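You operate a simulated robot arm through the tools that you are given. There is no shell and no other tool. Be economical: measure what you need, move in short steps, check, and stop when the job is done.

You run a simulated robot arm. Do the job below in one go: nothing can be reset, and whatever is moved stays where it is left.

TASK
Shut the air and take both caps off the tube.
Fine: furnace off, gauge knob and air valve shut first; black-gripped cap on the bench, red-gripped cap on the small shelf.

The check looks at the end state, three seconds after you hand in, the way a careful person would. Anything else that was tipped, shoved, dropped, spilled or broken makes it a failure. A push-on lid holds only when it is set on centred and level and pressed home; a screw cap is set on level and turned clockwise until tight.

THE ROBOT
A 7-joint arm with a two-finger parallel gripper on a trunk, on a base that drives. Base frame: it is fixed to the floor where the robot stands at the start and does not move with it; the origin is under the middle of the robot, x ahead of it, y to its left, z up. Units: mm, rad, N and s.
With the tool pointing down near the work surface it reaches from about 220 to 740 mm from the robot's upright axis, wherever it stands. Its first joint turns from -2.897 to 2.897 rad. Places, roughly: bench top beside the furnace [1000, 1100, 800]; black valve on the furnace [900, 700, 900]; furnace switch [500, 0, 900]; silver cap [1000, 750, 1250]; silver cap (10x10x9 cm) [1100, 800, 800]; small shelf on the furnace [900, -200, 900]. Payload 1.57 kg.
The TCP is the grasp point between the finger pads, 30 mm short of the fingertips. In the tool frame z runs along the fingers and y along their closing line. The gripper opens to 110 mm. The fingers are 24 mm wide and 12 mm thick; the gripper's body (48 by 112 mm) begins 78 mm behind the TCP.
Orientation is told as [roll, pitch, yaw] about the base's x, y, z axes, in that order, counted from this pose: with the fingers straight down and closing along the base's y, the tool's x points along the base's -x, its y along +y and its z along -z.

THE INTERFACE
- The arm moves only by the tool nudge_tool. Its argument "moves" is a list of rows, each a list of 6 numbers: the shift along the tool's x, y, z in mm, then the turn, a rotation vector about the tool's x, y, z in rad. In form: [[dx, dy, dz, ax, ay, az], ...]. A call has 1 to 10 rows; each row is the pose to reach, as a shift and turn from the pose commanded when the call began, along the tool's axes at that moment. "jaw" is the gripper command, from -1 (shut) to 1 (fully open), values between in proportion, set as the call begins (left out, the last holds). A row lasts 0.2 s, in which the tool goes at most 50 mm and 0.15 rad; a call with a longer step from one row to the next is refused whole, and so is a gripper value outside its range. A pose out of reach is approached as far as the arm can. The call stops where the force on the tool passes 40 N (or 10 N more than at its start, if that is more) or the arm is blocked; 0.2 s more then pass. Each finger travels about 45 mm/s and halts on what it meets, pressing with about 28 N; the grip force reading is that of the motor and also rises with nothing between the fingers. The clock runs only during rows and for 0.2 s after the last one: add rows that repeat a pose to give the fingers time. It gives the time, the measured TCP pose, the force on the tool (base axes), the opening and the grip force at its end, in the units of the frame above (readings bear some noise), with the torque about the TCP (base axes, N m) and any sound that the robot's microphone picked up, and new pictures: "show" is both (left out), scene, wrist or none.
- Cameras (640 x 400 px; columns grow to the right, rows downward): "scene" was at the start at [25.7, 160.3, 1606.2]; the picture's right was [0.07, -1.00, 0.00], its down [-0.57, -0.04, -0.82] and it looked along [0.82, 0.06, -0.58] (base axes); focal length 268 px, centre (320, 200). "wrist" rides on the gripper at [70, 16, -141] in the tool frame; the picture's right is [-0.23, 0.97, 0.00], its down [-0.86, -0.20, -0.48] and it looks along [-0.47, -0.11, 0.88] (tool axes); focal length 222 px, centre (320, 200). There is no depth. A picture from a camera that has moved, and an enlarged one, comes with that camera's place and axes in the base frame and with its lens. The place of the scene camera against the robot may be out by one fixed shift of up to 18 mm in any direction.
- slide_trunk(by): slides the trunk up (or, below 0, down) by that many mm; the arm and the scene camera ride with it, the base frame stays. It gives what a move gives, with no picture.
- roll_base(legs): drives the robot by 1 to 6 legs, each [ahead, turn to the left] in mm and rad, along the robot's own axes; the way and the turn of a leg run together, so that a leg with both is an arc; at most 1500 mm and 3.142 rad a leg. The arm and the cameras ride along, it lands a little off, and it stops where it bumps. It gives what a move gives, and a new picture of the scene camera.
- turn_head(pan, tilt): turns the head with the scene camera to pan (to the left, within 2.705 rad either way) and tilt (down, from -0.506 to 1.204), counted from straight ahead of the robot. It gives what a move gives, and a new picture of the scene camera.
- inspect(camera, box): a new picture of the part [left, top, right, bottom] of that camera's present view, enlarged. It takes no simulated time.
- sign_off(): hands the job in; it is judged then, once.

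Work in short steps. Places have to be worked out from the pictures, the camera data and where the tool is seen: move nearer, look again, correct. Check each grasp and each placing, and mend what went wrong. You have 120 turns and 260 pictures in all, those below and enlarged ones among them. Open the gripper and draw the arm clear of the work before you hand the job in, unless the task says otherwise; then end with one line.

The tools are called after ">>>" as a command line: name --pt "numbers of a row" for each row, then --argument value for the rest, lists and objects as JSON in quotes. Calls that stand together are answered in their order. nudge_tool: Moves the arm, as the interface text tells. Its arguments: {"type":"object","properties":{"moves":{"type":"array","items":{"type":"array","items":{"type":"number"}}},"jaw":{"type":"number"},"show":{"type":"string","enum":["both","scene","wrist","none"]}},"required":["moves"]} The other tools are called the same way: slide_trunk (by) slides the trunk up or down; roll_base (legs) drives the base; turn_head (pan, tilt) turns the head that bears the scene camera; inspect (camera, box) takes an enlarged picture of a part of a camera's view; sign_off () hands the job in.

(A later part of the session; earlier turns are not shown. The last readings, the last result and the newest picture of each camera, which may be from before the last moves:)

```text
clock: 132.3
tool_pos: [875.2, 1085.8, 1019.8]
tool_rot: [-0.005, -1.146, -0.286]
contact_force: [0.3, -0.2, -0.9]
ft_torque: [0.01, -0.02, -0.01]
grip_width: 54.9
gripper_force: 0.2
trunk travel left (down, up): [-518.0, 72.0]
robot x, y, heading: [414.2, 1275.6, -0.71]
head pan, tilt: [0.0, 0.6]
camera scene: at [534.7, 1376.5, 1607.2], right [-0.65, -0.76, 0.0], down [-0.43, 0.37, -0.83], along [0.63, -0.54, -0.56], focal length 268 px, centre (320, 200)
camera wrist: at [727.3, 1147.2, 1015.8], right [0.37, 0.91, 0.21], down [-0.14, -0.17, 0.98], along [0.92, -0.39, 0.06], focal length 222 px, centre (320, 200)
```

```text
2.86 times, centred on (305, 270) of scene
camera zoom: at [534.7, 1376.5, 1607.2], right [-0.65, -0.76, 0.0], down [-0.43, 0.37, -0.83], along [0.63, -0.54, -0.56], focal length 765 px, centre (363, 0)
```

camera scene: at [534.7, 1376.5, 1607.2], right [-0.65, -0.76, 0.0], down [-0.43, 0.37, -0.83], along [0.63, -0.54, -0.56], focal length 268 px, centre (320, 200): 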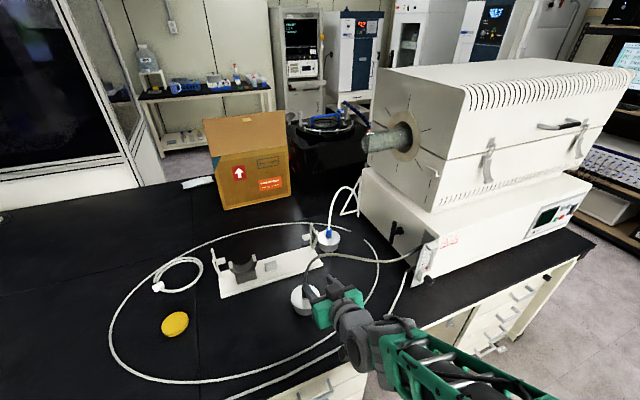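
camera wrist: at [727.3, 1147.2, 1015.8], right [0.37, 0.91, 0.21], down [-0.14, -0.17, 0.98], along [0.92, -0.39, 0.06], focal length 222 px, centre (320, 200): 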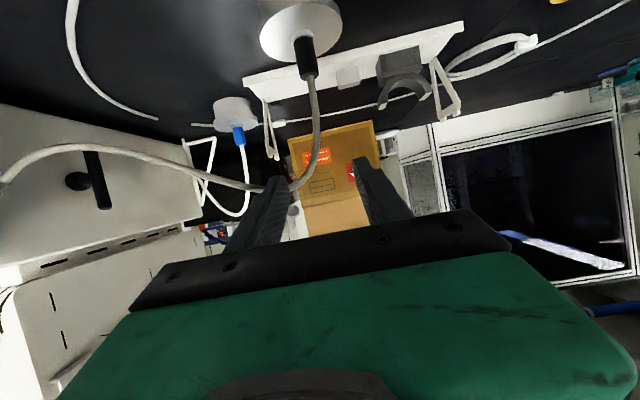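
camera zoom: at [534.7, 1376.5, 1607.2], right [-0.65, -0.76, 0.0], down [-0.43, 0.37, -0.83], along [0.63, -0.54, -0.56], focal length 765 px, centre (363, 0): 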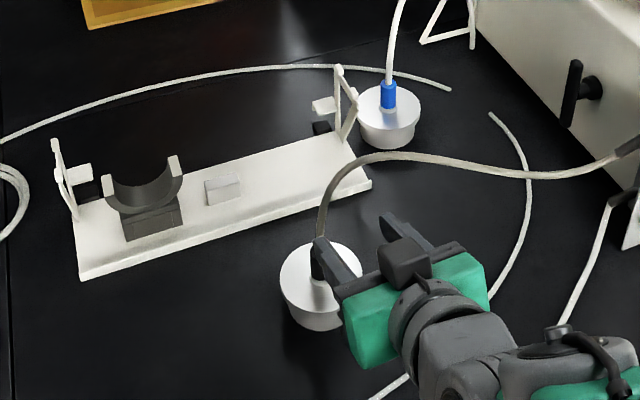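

The cap stands upright on the bench. Withdraw the gripper straight back away from the hose.

>>> nudge_tool --pt "16 0 -36 0 0 0" --pt "33 0 -73 0 0 0" --pt "45 0 -100 0 0 0" --show "wrist"

>>> inspect --camera "scene" --box '[230, 200, 380, 340]'

```text
clock: 133.1
tool_pos: [764.5, 1170.5, 887.6]
tool_rot: [0.234, -0.732, -0.384]
contact_force: [-0.1, 0.7, -0.3]
ft_torque: [0.02, -0.01, 0.0]
grip_width: 55.0
gripper_force: 0.1
out of reach, approached as far as the arm can: row 2, 3
trunk travel left (down, up): [-518.0, 72.0]
robot x, y, heading: [416.6, 1275.4, -0.71]
head pan, tilt: [0.0, 0.6]
stopped in row 3: the arm was blocked; the commanded pose is now the measured one
camera wrist: at [621.7, 1210.2, 947.1], right [0.37, 0.87, 0.32], down [0.22, -0.42, 0.88], along [0.9, -0.26, -0.34], focal length 222 px, centre (320, 200)
```

wrist: 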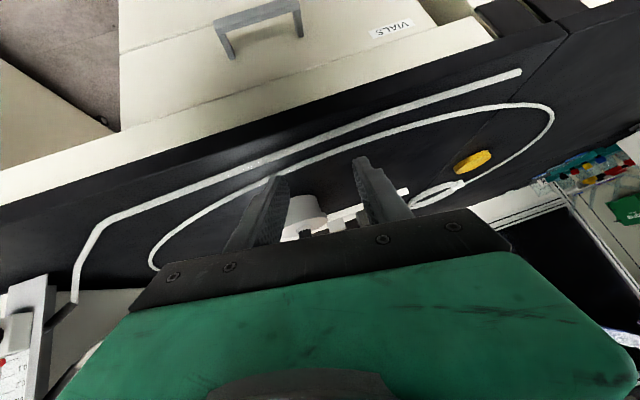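

```text
2.86 times, centred on (305, 270) of scene
camera zoom: at [533.9, 1376.9, 1601.7], right [-0.65, -0.76, 0.0], down [-0.43, 0.37, -0.83], along [0.63, -0.54, -0.56], focal length 765 px, centre (363, 0)
```

zoom: 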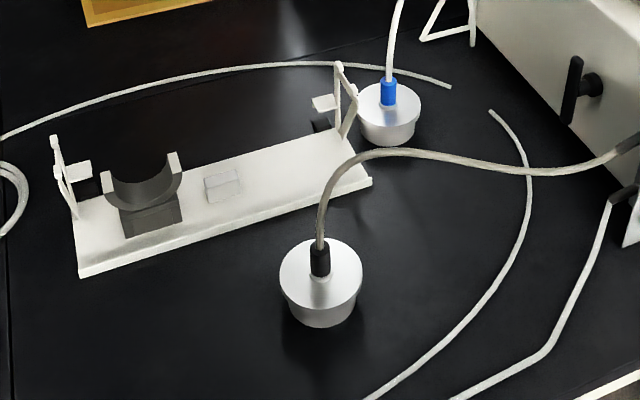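

Cap stands well. I lift the arm and drive around to the right end of the furnace, arm trailing.

>>> nudge_tool --pt "-36 7 -23 0 0 0" --pt "-71 13 -47 0 0 0" --pt "-107 20 -70 0 0 0" --pt "-142 26 -93 0 0 0" --pt "-178 33 -117 0 0 0" --pt "-213 39 -140 0 0 0" --show "none"

>>> roll_base --legs '[[-320, 0], [0, 1.993], [-1000, 0], [-750, 0], [0, -1.571]]'

```text
clock: 134.5
tool_pos: [822.1, 1154.3, 1138.3]
tool_rot: [0.235, -0.721, -0.383]
contact_force: [0.1, 0.5, 0.9]
ft_torque: [0.01, 0.01, 0.0]
grip_width: 55.1
gripper_force: 0.0
trunk travel left (down, up): [-518.0, 72.0]
robot x, y, heading: [414.1, 1277.6, -0.707]
head pan, tilt: [0.0, 0.6]
```

```text
clock: 153.6
tool_pos: [54.0, -143.0, 1141.2]
tool_rot: [0.237, -0.724, 0.024]
contact_force: [-0.4, 1.0, 0.2]
ft_torque: [-0.02, 0.0, -0.03]
grip_width: 55.0
gripper_force: 0.0
trunk travel left (down, up): [-518.0, 72.0]
robot x, y, heading: [-370.7, -188.6, -0.308]
head pan, tilt: [0.0, 0.6]
camera scene: at [-298.7, -51.0, 1607.3], right [-0.3, -0.95, 0.0], down [-0.54, 0.17, -0.83], along [0.79, -0.25, -0.56], focal length 268 px, centre (320, 200)
```

scene: 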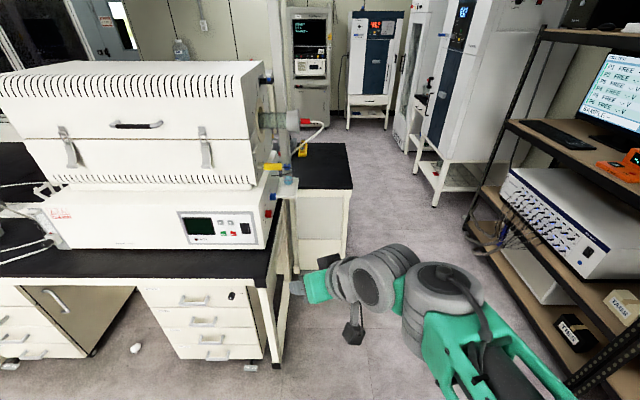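

>>> inspect --camera "scene" --box '[240, 90, 360, 220]'

```text
3.08 times, centred on (300, 155) of scene
camera zoom: at [-298.7, -51.0, 1607.3], right [-0.3, -0.95, 0.0], down [-0.54, 0.17, -0.83], along [0.79, -0.25, -0.56], focal length 824 px, centre (382, 338)
```

zoom: 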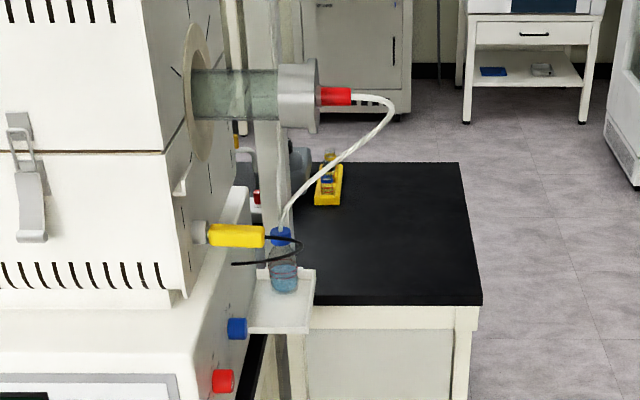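

The small shelf sits low on the furnace's right side with a bottle on it; the red-gripped cap is above, its white hose going to the bottle. Drive to the mirrored station at the right and look closer.

>>> roll_base --legs '[[0, -1.11], [255, 0], [0, 1.55], [200, 0]]'

>>> inspect --camera "scene" --box '[120, 60, 340, 240]'

```text
clock: 163.3
tool_pos: [227.8, -188.5, 1140.3]
tool_rot: [0.235, -0.722, 0.462]
contact_force: [-0.1, -0.6, -0.2]
ft_torque: [0.0, 0.01, 0.01]
grip_width: 55.0
gripper_force: 0.2
trunk travel left (down, up): [-518.0, 72.0]
robot x, y, heading: [-136.6, -411.6, 0.134]
head pan, tilt: [0.0, 0.6]
camera scene: at [-130.8, -255.8, 1607.3], right [0.13, -0.99, 0.0], down [-0.56, -0.07, -0.82], along [0.82, 0.11, -0.57], focal length 268 px, centre (320, 200)
```

scene: 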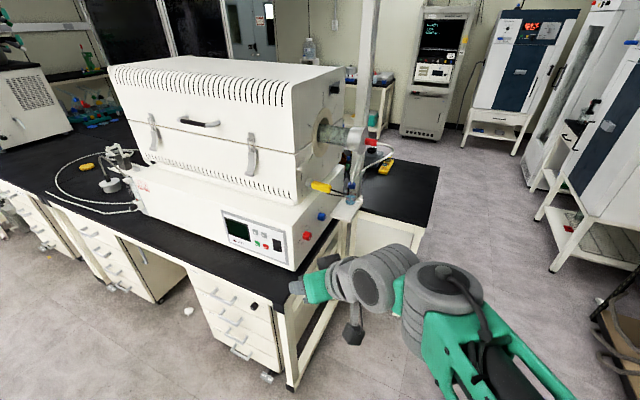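

```text
2.22 times, centred on (230, 150) of scene
camera zoom: at [-130.8, -255.8, 1607.3], right [0.13, -0.99, 0.0], down [-0.56, -0.07, -0.82], along [0.82, 0.11, -0.57], focal length 595 px, centre (520, 311)
```

zoom: 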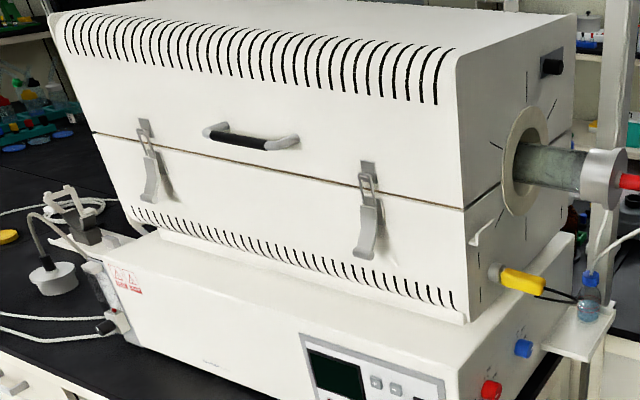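

>>> inspect --camera "scene" --box '[290, 100, 410, 240]'

```text
2.86 times, centred on (350, 170) of scene
camera zoom: at [-130.8, -255.8, 1607.3], right [0.13, -0.99, 0.0], down [-0.56, -0.07, -0.82], along [0.82, 0.11, -0.57], focal length 765 px, centre (234, 286)
```

zoom: 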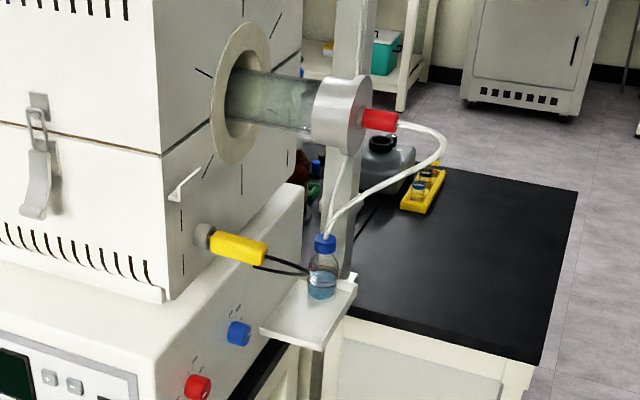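

The shelf spans roughly u 775–940, v −45..50, bottle on its back half, so the cap must go on the front half. I advance 130 mm, then bring the tool level with the wrist rolled (camera to the left), toward a pre-grasp in front of the red grip.

>>> roll_base --legs '[[130, 0]]'

>>> nudge_tool --pt "-20 -38 -17 0 0 0" --pt "-40 -75 -34 -0.02 -0.084 0.113" --pt "-60 -112 -51 -0.04 -0.168 0.225" --pt "-80 -150 -68 -0.06 -0.251 0.338" --pt "-100 -188 -85 -0.08 -0.335 0.45" --pt "-119 -225 -101 -0.1 -0.419 0.563" --pt "-119 -225 -101 -0.12 -0.502 0.675" --pt "-119 -225 -101 -0.14 -0.586 0.788" --pt "-119 -225 -101 -0.16 -0.67 0.9" --pt "-119 -225 -101 -0.18 -0.754 1.013" --jaw 0 --show "none"

```text
clock: 164.6
tool_pos: [356.4, -171.5, 1140.0]
tool_rot: [0.236, -0.721, 0.462]
contact_force: [0.8, -0.2, 0.3]
ft_torque: [-0.01, 0.03, 0.01]
grip_width: 54.9
gripper_force: 0.0
trunk travel left (down, up): [-518.0, 72.0]
robot x, y, heading: [-6.3, -394.9, 0.132]
head pan, tilt: [0.0, 0.6]
camera scene: at [-2.5, -238.7, 1607.3], right [0.13, -0.99, 0.0], down [-0.56, -0.07, -0.82], along [0.82, 0.11, -0.57], focal length 268 px, centre (320, 200)
```

scene: 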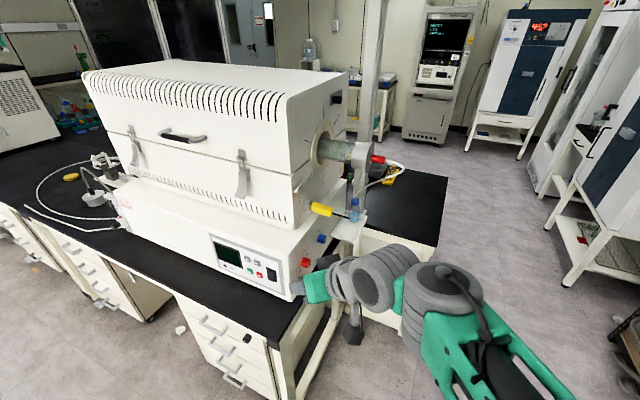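

```text
clock: 166.8
tool_pos: [516.5, -362.6, 1253.5]
tool_rot: [1.408, -0.424, -1.063]
contact_force: [-0.4, -0.1, -0.6]
ft_torque: [0.05, 0.01, 0.01]
grip_width: 55.2
gripper_force: 0.1
trunk travel left (down, up): [-518.0, 72.0]
robot x, y, heading: [-7.4, -390.6, 0.131]
head pan, tilt: [0.0, 0.6]
```

Finish the rotation.

>>> nudge_tool --pt "0 0 0 -0.02 -0.084 0.113" --pt "0 0 0 -0.04 -0.168 0.225" --pt "0 0 0 -0.06 -0.251 0.338" --pt "0 0 0 -0.078 -0.334 0.449" --pt "0 0 0 -0.078 -0.334 0.449" --show "both"

>>> inspect --camera "wrist" --box '[200, 0, 480, 200]'

>>> inspect --camera "scene" --box '[290, 100, 430, 240]'

```text
clock: 168.0
tool_pos: [515.7, -363.1, 1252.9]
tool_rot: [1.57, 0.0, -1.437]
contact_force: [-0.8, 0.0, 0.9]
ft_torque: [0.0, 0.01, -0.01]
grip_width: 54.8
gripper_force: 0.0
trunk travel left (down, up): [-518.0, 72.0]
robot x, y, heading: [-10.4, -388.9, 0.136]
head pan, tilt: [0.0, 0.6]
camera scene: at [-3.1, -238.8, 1607.3], right [0.13, -0.99, 0.0], down [-0.56, -0.07, -0.83], along [0.82, 0.11, -0.56], focal length 268 px, centre (320, 200)
camera wrist: at [365.7, -312.0, 1269.5], right [0.03, -0.23, 0.97], down [-0.36, -0.91, -0.2], along [0.93, -0.34, -0.11], focal length 222 px, centre (320, 200)
```

scene: 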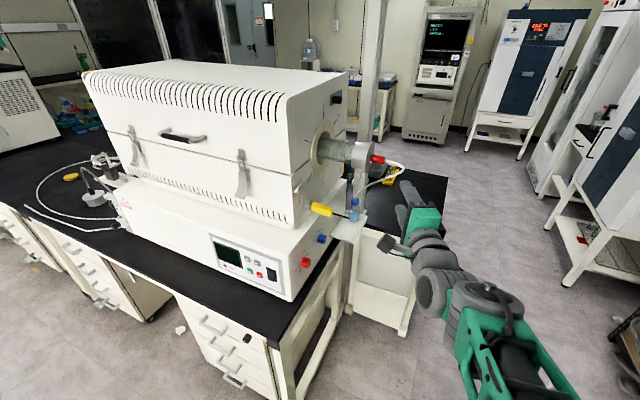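
wrist: 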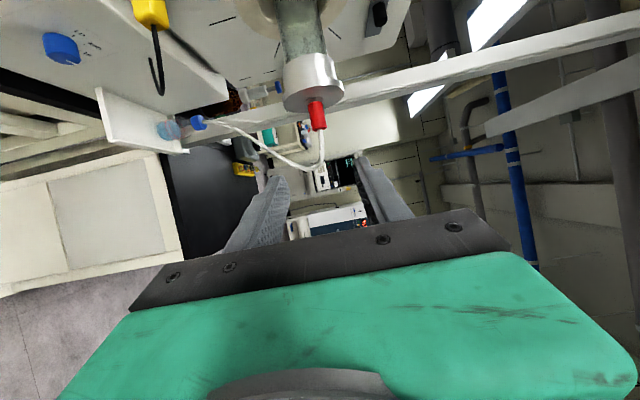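

```text
2.00 times, centred on (340, 100) of wrist
camera zoom: at [365.7, -312.0, 1269.5], right [0.03, -0.23, 0.97], down [-0.36, -0.91, -0.2], along [0.93, -0.34, -0.11], focal length 444 px, centre (280, 400)
```

zoom: 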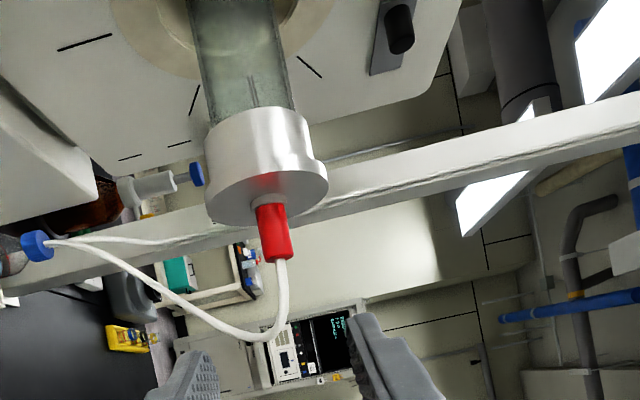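

```text
2.86 times, centred on (360, 170) of scene
camera zoom: at [-3.1, -238.8, 1607.3], right [0.13, -0.99, 0.0], down [-0.56, -0.07, -0.83], along [0.82, 0.11, -0.56], focal length 765 px, centre (206, 286)
```

zoom: 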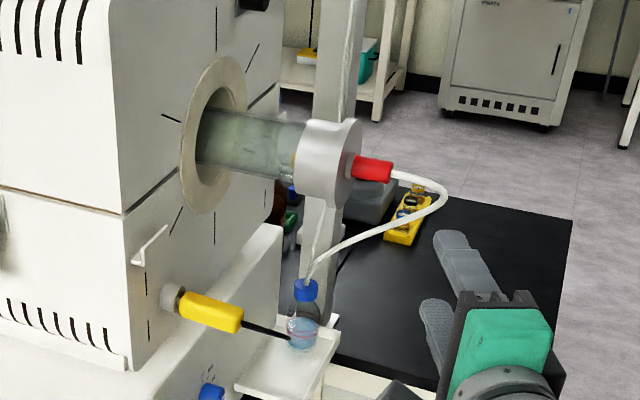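

Red grip: axis u≈806, z≈1252, v≈−60…−106. Move nearer for a second fix.

>>> nudge_tool --pt "5 0 40 0 0 0" --pt "9 0 80 0 0 0" --pt "14 0 115 0 0 0" --pt "18 0 140 0 0 0" --pt "18 0 140 0 0 0" --show "none"

>>> inspect --camera "wrist" --box '[200, 40, 440, 240]'

>>> inspect --camera "scene" --box '[310, 130, 400, 240]'

```text
clock: 169.2
tool_pos: [652.8, -325.3, 1251.9]
tool_rot: [1.57, 0.0, -1.436]
contact_force: [0.5, -0.1, -0.8]
ft_torque: [0.04, 0.01, 0.0]
grip_width: 54.9
gripper_force: 0.1
trunk travel left (down, up): [-518.0, 72.0]
robot x, y, heading: [-12.2, -395.8, 0.132]
head pan, tilt: [0.0, 0.6]
```

```text
2.00 times, centred on (320, 140) of wrist
camera zoom: at [502.4, -275.2, 1269.3], right [0.03, -0.22, 0.97], down [-0.36, -0.91, -0.2], along [0.93, -0.34, -0.11], focal length 444 px, centre (320, 320)
```

zoom: 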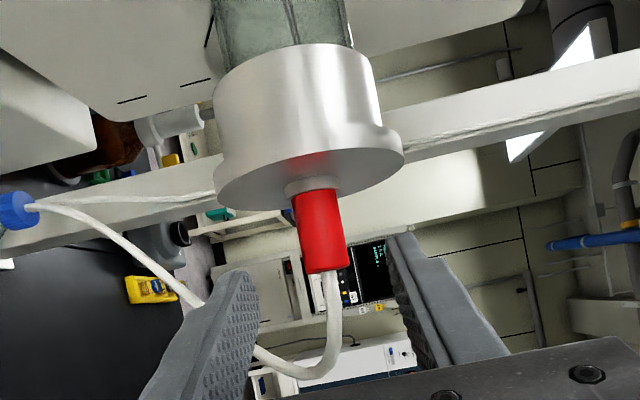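

```text
3.64 times, centred on (355, 185) of scene
camera zoom: at [-2.9, -238.8, 1607.3], right [0.13, -0.99, 0.0], down [-0.56, -0.07, -0.83], along [0.82, 0.11, -0.56], focal length 974 px, centre (193, 254)
```

zoom: 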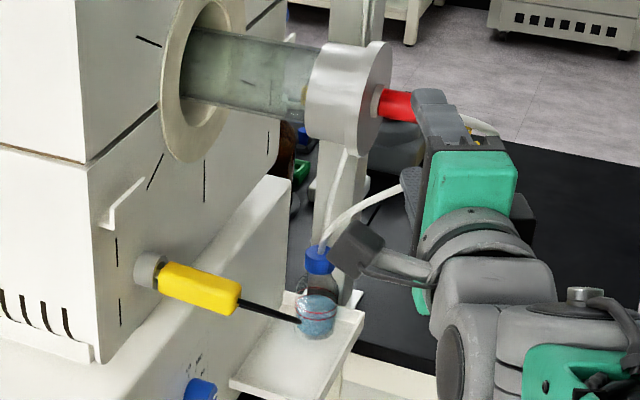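

Second fix: outer end at (u≈795, v≈−110, z≈1252). Narrow the jaws to 40 mm, advance and close.

>>> nudge_tool --pt "0 0 0 0 0 0" --pt "0 0 30 0 0 0" --pt "0 0 55 0 0 0" --pt "0 0 70 0 0 0" --pt "0 0 77 0 0 0" --pt "0 0 77 0 0 0" --jaw -0.25 --show "none"

>>> inspect --camera "wrist" --box '[200, 40, 440, 240]'

>>> inspect --camera "scene" --box '[310, 130, 400, 240]'

```text
clock: 170.6
tool_pos: [730.3, -317.1, 1251.1]
tool_rot: [1.57, 0.001, -1.436]
contact_force: [-0.7, 0.4, -0.3]
ft_torque: [0.01, 0.0, 0.01]
grip_width: 41.3
gripper_force: 0.0
trunk travel left (down, up): [-518.0, 72.0]
robot x, y, heading: [-7.1, -396.2, 0.134]
head pan, tilt: [0.0, 0.6]
```

```text
2.00 times, centred on (320, 140) of wrist
camera zoom: at [580.3, -265.9, 1268.7], right [0.03, -0.22, 0.97], down [-0.36, -0.91, -0.2], along [0.93, -0.34, -0.11], focal length 444 px, centre (320, 320)
```

zoom: 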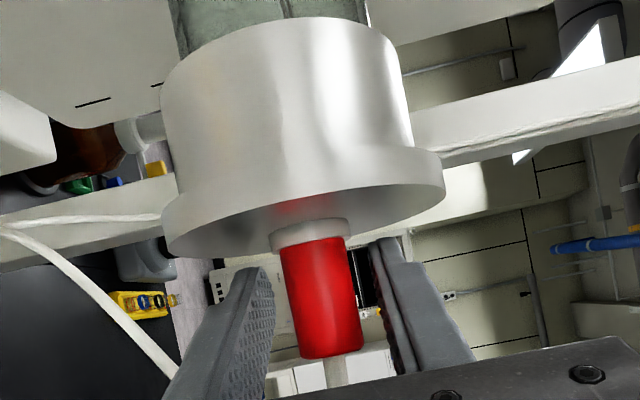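

```text
3.64 times, centred on (355, 185) of scene
camera zoom: at [-2.9, -238.8, 1607.3], right [0.13, -0.99, 0.0], down [-0.56, -0.07, -0.83], along [0.82, 0.11, -0.56], focal length 974 px, centre (193, 254)
```

zoom: 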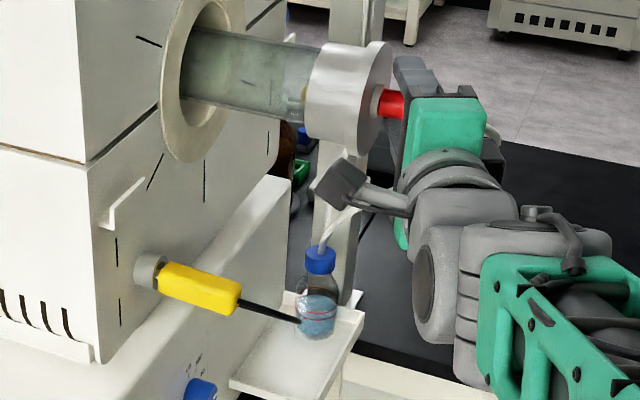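

Aligned; close the jaws and pull outward (to the right along the tube axis).

>>> nudge_tool --pt "0 0 0 0 0 0" --pt "0 0 0 0 0 0" --pt "0 0 0 0 0 0" --pt "0 0 0 0 0 0" --jaw -1 --show "none"

>>> nudge_tool --pt "-5 0 -2 0 0 0" --pt "-9 0 -4 0 0 0" --pt "-18 0 -8 0 0 0" --pt "-27 0 -12 0 0 0" --pt "-36 0 -16 0 0 0" --show "wrist"

>>> inspect --camera "scene" --box '[310, 130, 400, 240]'

```text
clock: 171.6
tool_pos: [730.6, -317.3, 1252.7]
tool_rot: [1.575, 0.0, -1.436]
contact_force: [3.8, 0.1, 7.2]
ft_torque: [0.24, -0.05, -0.12]
grip_width: 22.6
gripper_force: 28.1
trunk travel left (down, up): [-518.0, 72.0]
robot x, y, heading: [-9.4, -393.1, 0.133]
head pan, tilt: [0.0, 0.6]
```

```text
clock: 172.8
tool_pos: [718.0, -355.6, 1249.1]
tool_rot: [1.565, 0.001, -1.437]
contact_force: [0.0, -1.1, 0.2]
ft_torque: [-0.1, 0.05, -0.03]
grip_width: 22.1
gripper_force: 28.2
trunk travel left (down, up): [-518.0, 72.0]
robot x, y, heading: [-8.1, -395.9, 0.133]
head pan, tilt: [0.0, 0.6]
camera wrist: at [567.7, -303.8, 1266.5], right [0.04, -0.22, 0.97], down [-0.36, -0.91, -0.2], along [0.93, -0.35, -0.12], focal length 222 px, centre (320, 200)
```

wrist: 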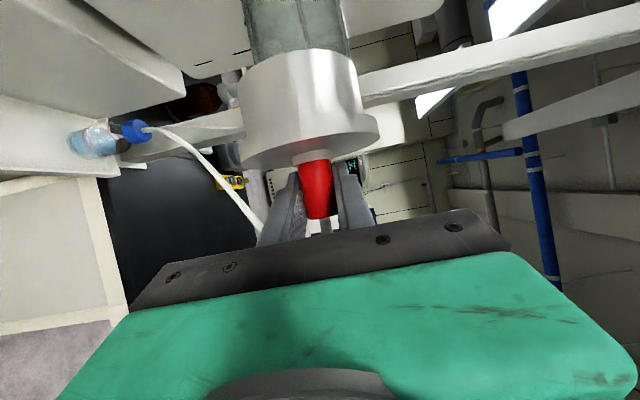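

```text
3.64 times, centred on (355, 185) of scene
camera zoom: at [-2.2, -238.5, 1606.9], right [0.13, -0.99, 0.0], down [-0.56, -0.07, -0.82], along [0.82, 0.11, -0.57], focal length 974 px, centre (193, 254)
```

zoom: 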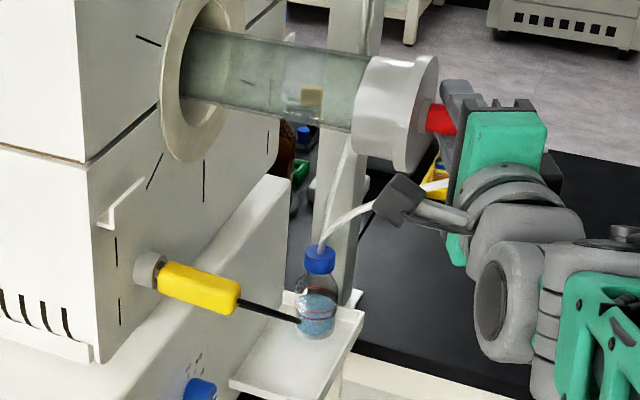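

Coming off. Pull another 75 mm to clear the tube.

>>> nudge_tool --pt "-18 0 -8 0 0 0" --pt "-36 0 -16 0 0 0" --pt "-54 0 -24 0 0 0" --pt "-72 0 -34 0 0 0" --show "both"

>>> inspect --camera "scene" --box '[300, 130, 420, 250]'

```text
clock: 173.8
tool_pos: [694.8, -431.3, 1253.1]
tool_rot: [1.568, -0.002, -1.438]
contact_force: [0.2, -0.7, 0.1]
ft_torque: [-0.06, -0.02, 0.01]
grip_width: 22.3
gripper_force: 27.7
trunk travel left (down, up): [-518.0, 72.0]
robot x, y, heading: [-7.9, -393.8, 0.131]
head pan, tilt: [0.0, 0.6]
camera scene: at [-2.7, -239.1, 1607.3], right [0.13, -0.99, 0.0], down [-0.56, -0.07, -0.82], along [0.82, 0.11, -0.57], focal length 268 px, centre (320, 200)
camera wrist: at [543.6, -380.9, 1270.3], right [0.03, -0.22, 0.97], down [-0.36, -0.91, -0.2], along [0.93, -0.34, -0.11], focal length 222 px, centre (320, 200)
```

scene: 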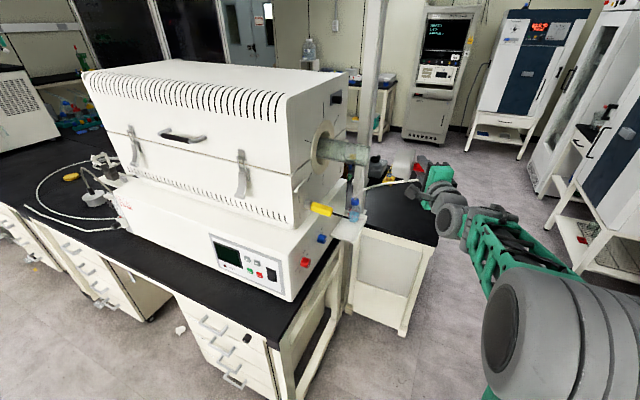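
wrist: 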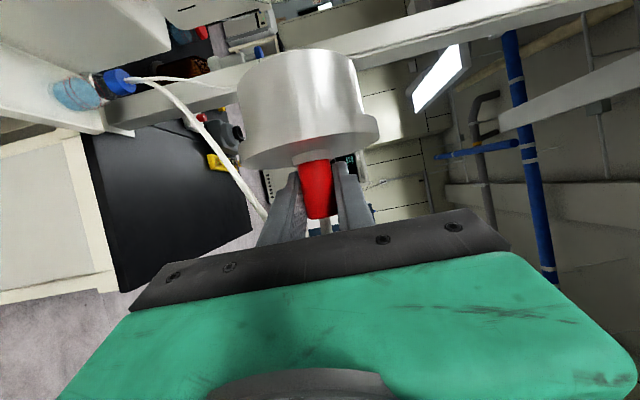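

```text
3.33 times, centred on (360, 190) of scene
camera zoom: at [-2.7, -239.1, 1607.3], right [0.13, -0.99, 0.0], down [-0.56, -0.07, -0.82], along [0.82, 0.11, -0.57], focal length 893 px, centre (187, 233)
```

zoom: 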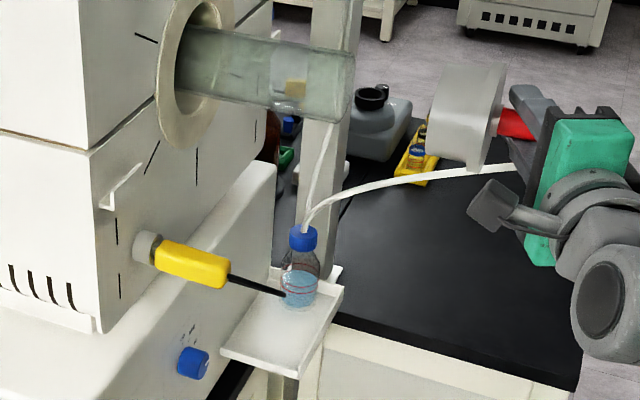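

Cap off. Now triangulate the shelf: enlarge it in the wrist view.

>>> inspect --camera "wrist" --box '[0, 0, 200, 160]'

>>> inspect --camera "scene" --box '[325, 200, 375, 250]'

```text
2.50 times, centred on (100, 80) of wrist
camera zoom: at [543.6, -380.9, 1270.3], right [0.03, -0.22, 0.97], down [-0.36, -0.91, -0.2], along [0.93, -0.34, -0.11], focal length 555 px, centre (870, 500)
```

zoom: 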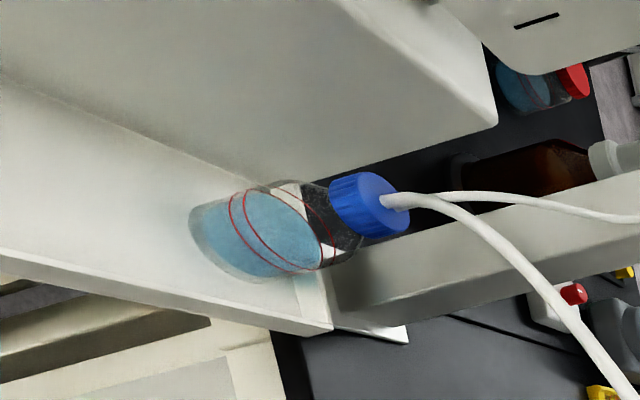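

```text
8.00 times, centred on (350, 225) of scene
camera zoom: at [-2.7, -239.1, 1607.3], right [0.13, -0.99, 0.0], down [-0.56, -0.07, -0.82], along [0.82, 0.11, -0.57], focal length 2142 px, centre (80, 0)
```

zoom: 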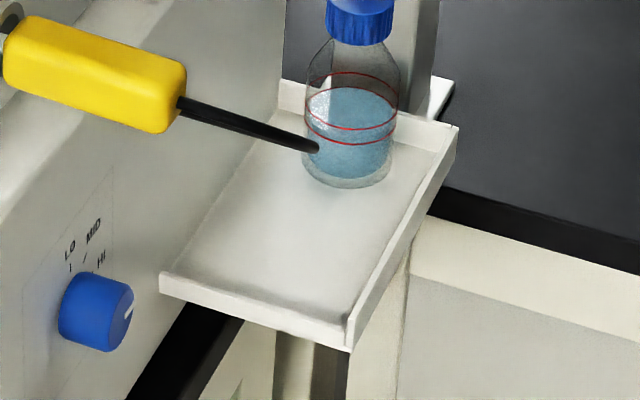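

Shelf: u≈835–1009, v≈−30…68, surface z≈852, bottle at u≈963; free patch centre about (884, 15). I swing the cap upright (grip up) in free space to the right first.

>>> nudge_tool --pt "0 0 0 0.003 0.05 -0.128" --pt "0 0 0 0.006 0.1 -0.257" --pt "0 0 0 0.009 0.15 -0.385" --pt "0 0 0 0.012 0.2 -0.514" --pt "0 0 0 0.015 0.25 -0.642" --pt "0 0 0 0.018 0.3 -0.771" --pt "0 0 0 0.021 0.35 -0.899" --pt "0 0 0 0.024 0.4 -1.028" --pt "0 0 0 0.027 0.45 -1.156" --pt "0 0 0 0.03 0.5 -1.285" --show "none"

>>> nudge_tool --pt "0 0 0 0.003 0.05 -0.128" --pt "0 0 0 0.005 0.1 -0.257" --pt "0 0 0 0.007 0.126 -0.321" --pt "0 0 0 0.007 0.126 -0.321" --show "both"

```text
clock: 176.0
tool_pos: [694.7, -430.4, 1252.4]
tool_rot: [0.781, -1.139, -0.331]
contact_force: [-0.7, 0.2, -0.2]
ft_torque: [0.0, -0.01, 0.02]
grip_width: 22.4
gripper_force: 28.6
trunk travel left (down, up): [-518.0, 72.0]
robot x, y, heading: [-12.0, -393.7, 0.131]
head pan, tilt: [0.0, 0.6]
```

```text
clock: 177.0
tool_pos: [694.1, -430.5, 1252.4]
tool_rot: [-0.004, -1.146, 0.515]
contact_force: [0.5, -0.5, 0.3]
ft_torque: [-0.04, -0.01, 0.0]
grip_width: 22.4
gripper_force: 28.5
trunk travel left (down, up): [-518.0, 72.0]
robot x, y, heading: [-8.8, -395.7, 0.134]
head pan, tilt: [0.0, 0.6]
camera scene: at [-2.6, -238.9, 1607.3], right [0.13, -0.99, 0.0], down [-0.56, -0.07, -0.82], along [0.82, 0.11, -0.57], focal length 268 px, centre (320, 200)
camera wrist: at [547.9, -492.6, 1247.7], right [-0.4, 0.9, 0.21], down [0.02, -0.21, 0.98], along [0.92, 0.39, 0.06], focal length 222 px, centre (320, 200)
```

scene: 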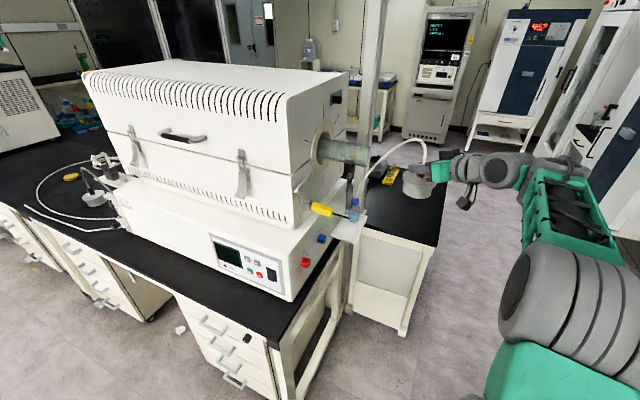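
wrist: 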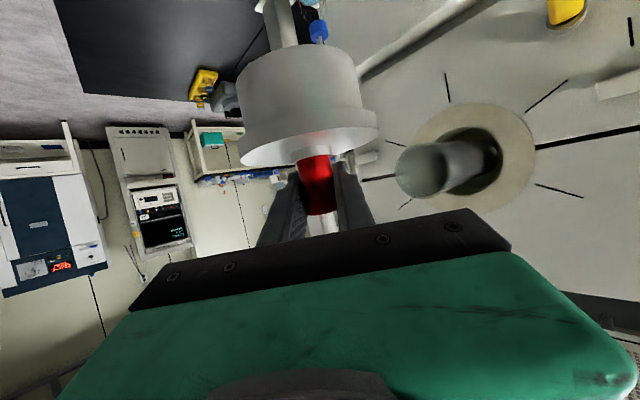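

Upright, but the cap looks a little tilted; enlarge to check.

>>> inspect --camera "wrist" --box '[210, 20, 410, 240]'

>>> inspect --camera "scene" --box '[360, 130, 480, 230]'

```text
1.82 times, centred on (310, 130) of wrist
camera zoom: at [547.9, -492.6, 1247.7], right [-0.4, 0.9, 0.21], down [0.02, -0.21, 0.98], along [0.92, 0.39, 0.06], focal length 404 px, centre (338, 327)
```

zoom: 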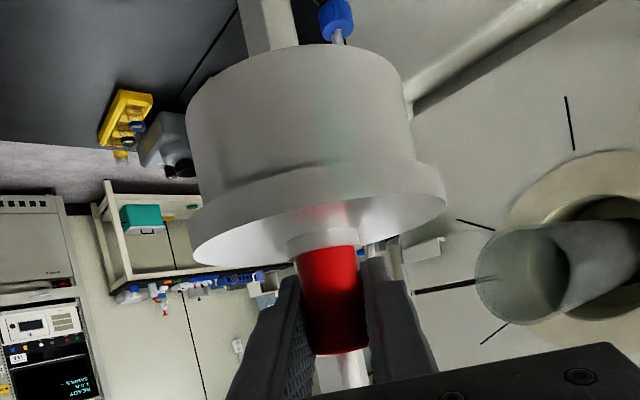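

```text
4.00 times, centred on (420, 180) of scene
camera zoom: at [-2.6, -238.9, 1607.3], right [0.13, -0.99, 0.0], down [-0.56, -0.07, -0.82], along [0.82, 0.11, -0.57], focal length 1071 px, centre (-80, 280)
```

zoom: 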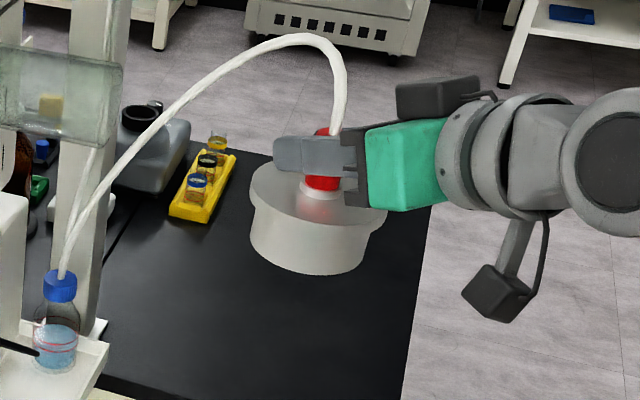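

The cap is level by the scene view. Lower it to a point beside the shelf for close measurement.

>>> nudge_tool --pt "22 3 29 0 0 0" --pt "44 5 58 0 0 0" --pt "66 8 87 0 0 0" --pt "88 11 116 0 0 0" --pt "110 13 145 0 0 0" --pt "132 16 174 0 0 0" --pt "132 16 174 0 0 0" --show "both"

>>> inspect --camera "scene" --box '[320, 170, 420, 250]'

>>> inspect --camera "wrist" --box '[180, 0, 480, 200]'

```text
clock: 178.6
tool_pos: [778.0, -364.0, 1059.6]
tool_rot: [-0.001, -1.147, 0.512]
contact_force: [0.3, 0.6, 0.4]
ft_torque: [0.02, 0.04, -0.01]
grip_width: 22.4
gripper_force: 28.0
trunk travel left (down, up): [-518.0, 72.0]
robot x, y, heading: [-11.7, -395.2, 0.131]
head pan, tilt: [0.0, 0.6]
camera scene: at [-2.4, -238.8, 1607.3], right [0.13, -0.99, 0.0], down [-0.56, -0.07, -0.82], along [0.82, 0.11, -0.57], focal length 268 px, centre (320, 200)
camera wrist: at [631.0, -427.3, 1054.9], right [-0.39, 0.9, 0.21], down [0.02, -0.21, 0.98], along [0.92, 0.39, 0.06], focal length 222 px, centre (320, 200)
```

scene: 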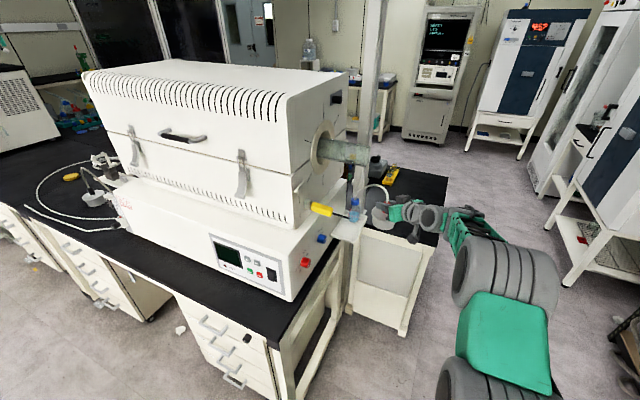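
wrist: 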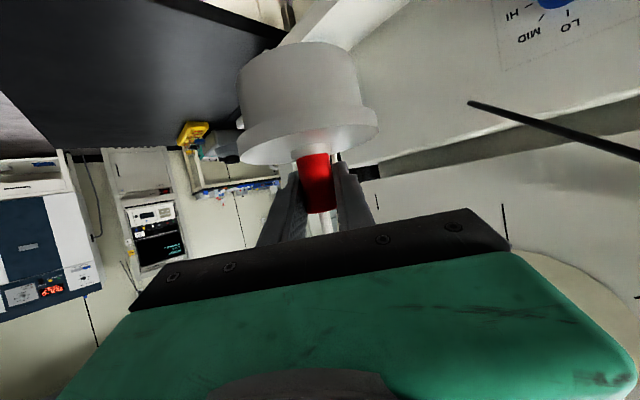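

```text
5.00 times, centred on (370, 210) of scene
camera zoom: at [-2.4, -238.8, 1607.3], right [0.13, -0.99, 0.0], down [-0.56, -0.07, -0.82], along [0.82, 0.11, -0.57], focal length 1339 px, centre (70, 150)
```

zoom: 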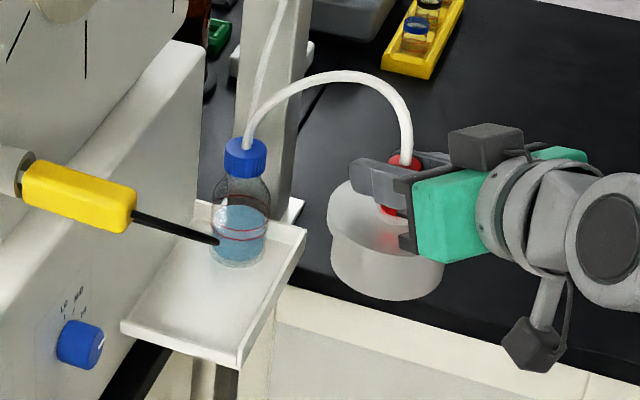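

```text
2.00 times, centred on (330, 100) of wrist
camera zoom: at [631.0, -427.3, 1054.9], right [-0.39, 0.9, 0.21], down [0.02, -0.21, 0.98], along [0.92, 0.39, 0.06], focal length 444 px, centre (300, 400)
```

zoom: 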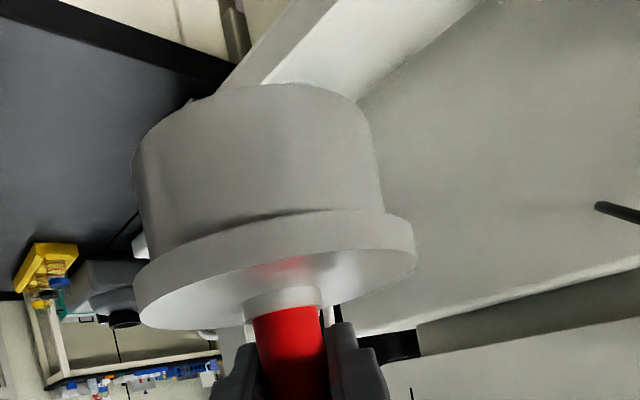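

The thermocouple cable end is at (779, −22, 1015) in bench coordinates, too near my present hand heading. I yaw the tool by +0.5 rad so the hand comes in more from the right.

>>> nudge_tool --pt "0 0 0 -0.114 0 -0.051" --pt "0 0 0 -0.228 0 -0.103" --pt "0 0 0 -0.342 0 -0.154" --pt "0 0 0 -0.456 0 -0.205" --pt "0 0 0 -0.456 0 -0.205" --show "both"

```text
clock: 179.8
tool_pos: [775.1, -364.1, 1060.5]
tool_rot: [-0.004, -1.147, 1.016]
contact_force: [-1.3, 0.4, -0.5]
ft_torque: [0.0, -0.01, -0.02]
grip_width: 22.5
gripper_force: 28.0
trunk travel left (down, up): [-518.0, 72.0]
robot x, y, heading: [-7.3, -398.3, 0.135]
head pan, tilt: [0.0, 0.6]
camera scene: at [-5.0, -238.4, 1607.3], right [0.13, -0.99, 0.0], down [-0.56, -0.07, -0.83], along [0.82, 0.11, -0.56], focal length 268 px, centre (320, 200)
camera wrist: at [676.3, -488.6, 1056.6], right [-0.78, 0.59, 0.21], down [0.12, -0.18, 0.98], along [0.62, 0.78, 0.06], focal length 222 px, centre (320, 200)
```

scene: 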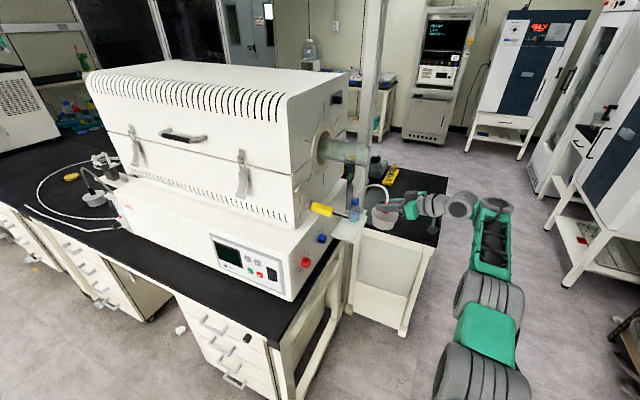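
wrist: 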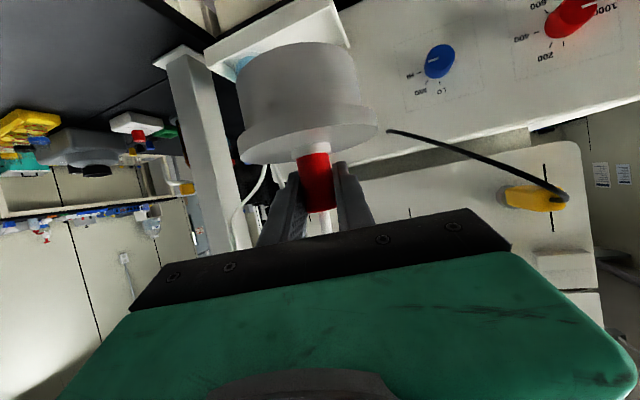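

>>> inspect --camera "wrist" --box '[180, 0, 440, 160]'

>>> inspect --camera "scene" --box '[330, 185, 410, 250]'

```text
2.46 times, centred on (310, 80) of wrist
camera zoom: at [676.3, -488.6, 1056.6], right [-0.78, 0.59, 0.21], down [0.12, -0.18, 0.98], along [0.62, 0.78, 0.06], focal length 547 px, centre (345, 495)
```

zoom: 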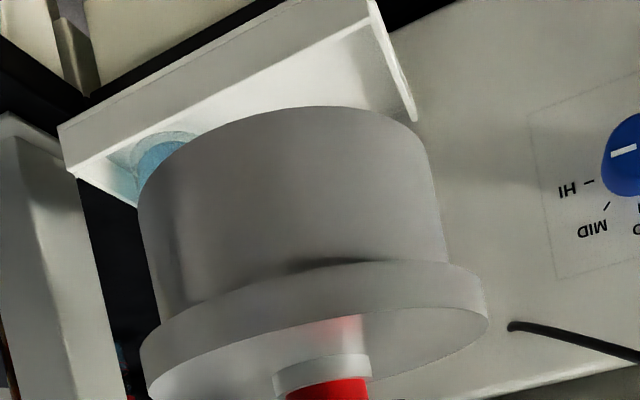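

```text
6.15 times, centred on (370, 218) of scene
camera zoom: at [-5.0, -238.4, 1607.3], right [0.13, -0.99, 0.0], down [-0.56, -0.07, -0.83], along [0.82, 0.11, -0.56], focal length 1648 px, centre (12, 92)
```

zoom: 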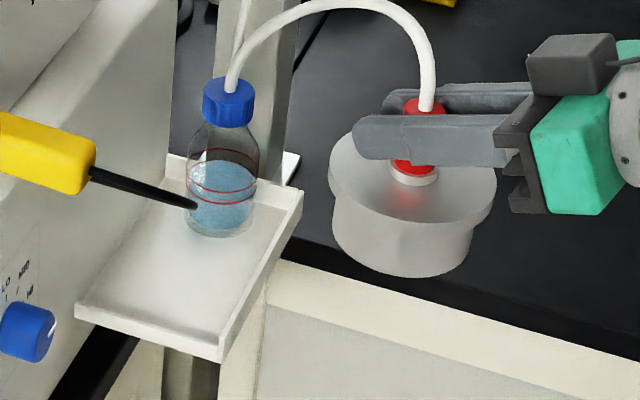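

Lip top at z≈875; the fit is snug (v centre ≈16). I'll bring the cap over the shelf just above lip height, slightly right of final, then look.

>>> nudge_tool --pt "-4 -35 9 0 0 0" --pt "-20 -24 45 0 0 0" --pt "-35 -14 78 0 0 0" --pt "-45 -7 100 0 0 0" --pt "-15 -6 120 0 0 0" --pt "15 -4 140 0 0 0" --pt "35 -3 152 0 0 0" --pt "35 -3 152 0 0 0" --show "both"

>>> inspect --camera "scene" --box '[320, 180, 400, 250]'

>>> inspect --camera "wrist" --box '[180, 0, 440, 160]'

```text
clock: 181.6
tool_pos: [814.0, -256.9, 968.4]
tool_rot: [0.0, -1.145, 1.011]
contact_force: [-0.3, 0.4, -0.3]
ft_torque: [0.01, -0.03, 0.05]
grip_width: 22.4
gripper_force: 27.7
out of reach, approached as far as the arm can: row 1, 2, 3, 4, 5, 6, 7, 8
trunk travel left (down, up): [-518.0, 72.0]
robot x, y, heading: [-10.1, -392.9, 0.138]
head pan, tilt: [0.0, 0.6]
camera scene: at [-2.6, -238.8, 1607.3], right [0.13, -0.99, 0.0], down [-0.56, -0.07, -0.82], along [0.82, 0.11, -0.57], focal length 268 px, centre (320, 200)
camera wrist: at [714.7, -381.2, 964.4], right [-0.78, 0.6, 0.21], down [0.12, -0.18, 0.98], along [0.62, 0.78, 0.06], focal length 222 px, centre (320, 200)
```

scene: 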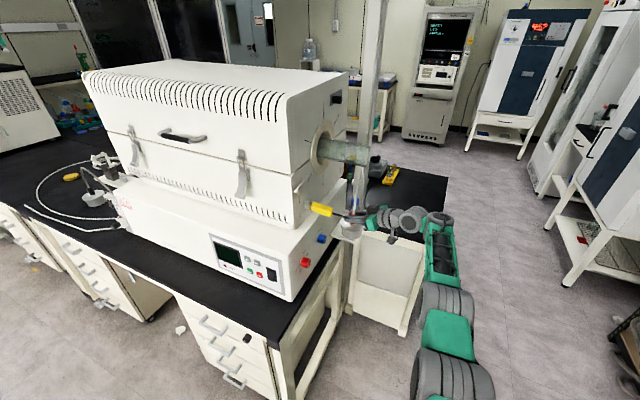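
wrist: 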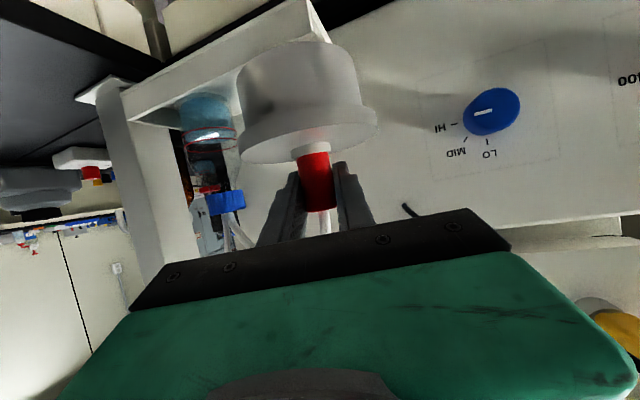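

```text
5.71 times, centred on (360, 215) of scene
camera zoom: at [-2.6, -238.8, 1607.3], right [0.13, -0.99, 0.0], down [-0.56, -0.07, -0.82], along [0.82, 0.11, -0.57], focal length 1530 px, centre (91, 114)
```

zoom: 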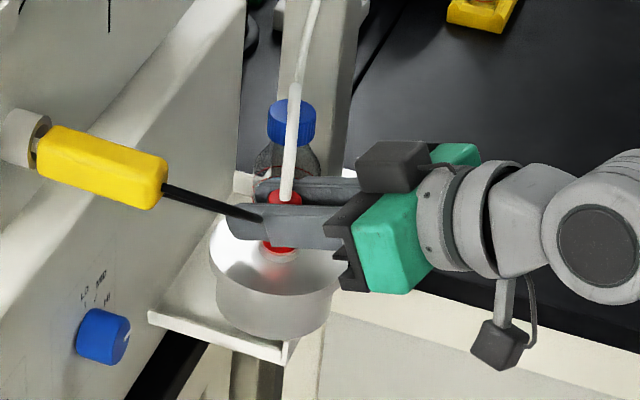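

```text
2.46 times, centred on (310, 80) of wrist
camera zoom: at [714.7, -381.2, 964.4], right [-0.78, 0.6, 0.21], down [0.12, -0.18, 0.98], along [0.62, 0.78, 0.06], focal length 547 px, centre (345, 495)
```

zoom: 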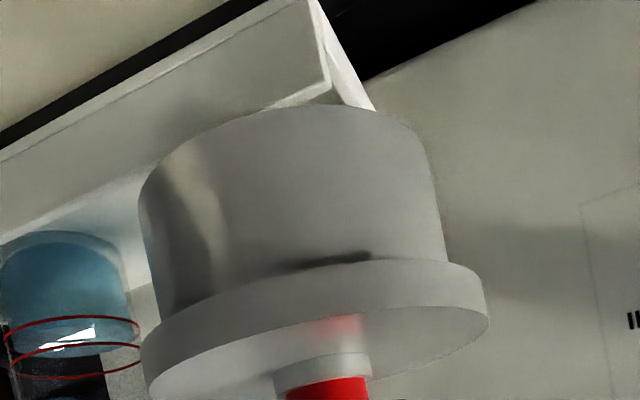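

Out of arm reach for the last 30 mm. I back the cap off (away from the cable), roll the base ahead 110 mm, and come in again.

>>> nudge_tool --pt "-2 -11 -43 0 0 0" --pt "0 -21 -85 0 0 0" --pt "-2 -29 -117 0 0 0" --pt "3 14 -128 0 0 0" --pt "8 58 -139 0 0 0" --show "none"

>>> roll_base --legs '[[110, 0]]'

```text
clock: 182.8
tool_pos: [693.2, -335.2, 1018.5]
tool_rot: [0.0, -1.144, 1.01]
contact_force: [0.1, -0.6, -0.6]
ft_torque: [0.01, -0.02, 0.03]
grip_width: 22.5
gripper_force: 27.7
trunk travel left (down, up): [-518.0, 72.0]
robot x, y, heading: [-10.3, -394.2, 0.132]
head pan, tilt: [0.0, 0.6]
```

```text
clock: 184.0
tool_pos: [804.1, -319.8, 1017.7]
tool_rot: [0.001, -1.143, 1.011]
contact_force: [0.1, 0.6, 0.0]
ft_torque: [0.02, -0.02, 0.05]
grip_width: 22.6
gripper_force: 28.3
trunk travel left (down, up): [-518.0, 72.0]
robot x, y, heading: [99.0, -379.1, 0.135]
head pan, tilt: [0.0, 0.6]
camera scene: at [106.3, -224.3, 1607.2], right [0.13, -0.99, 0.0], down [-0.56, -0.08, -0.82], along [0.82, 0.11, -0.57], focal length 268 px, centre (320, 200)
```

scene: 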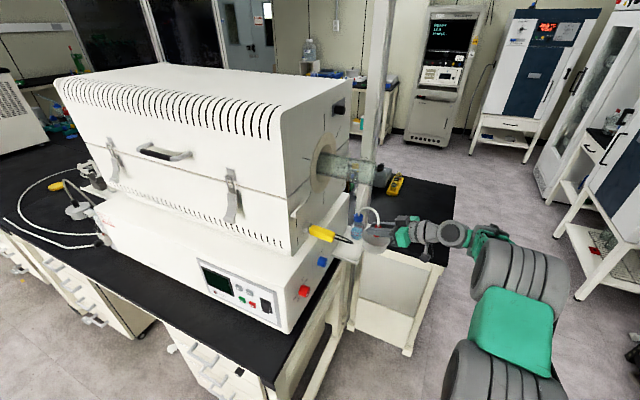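

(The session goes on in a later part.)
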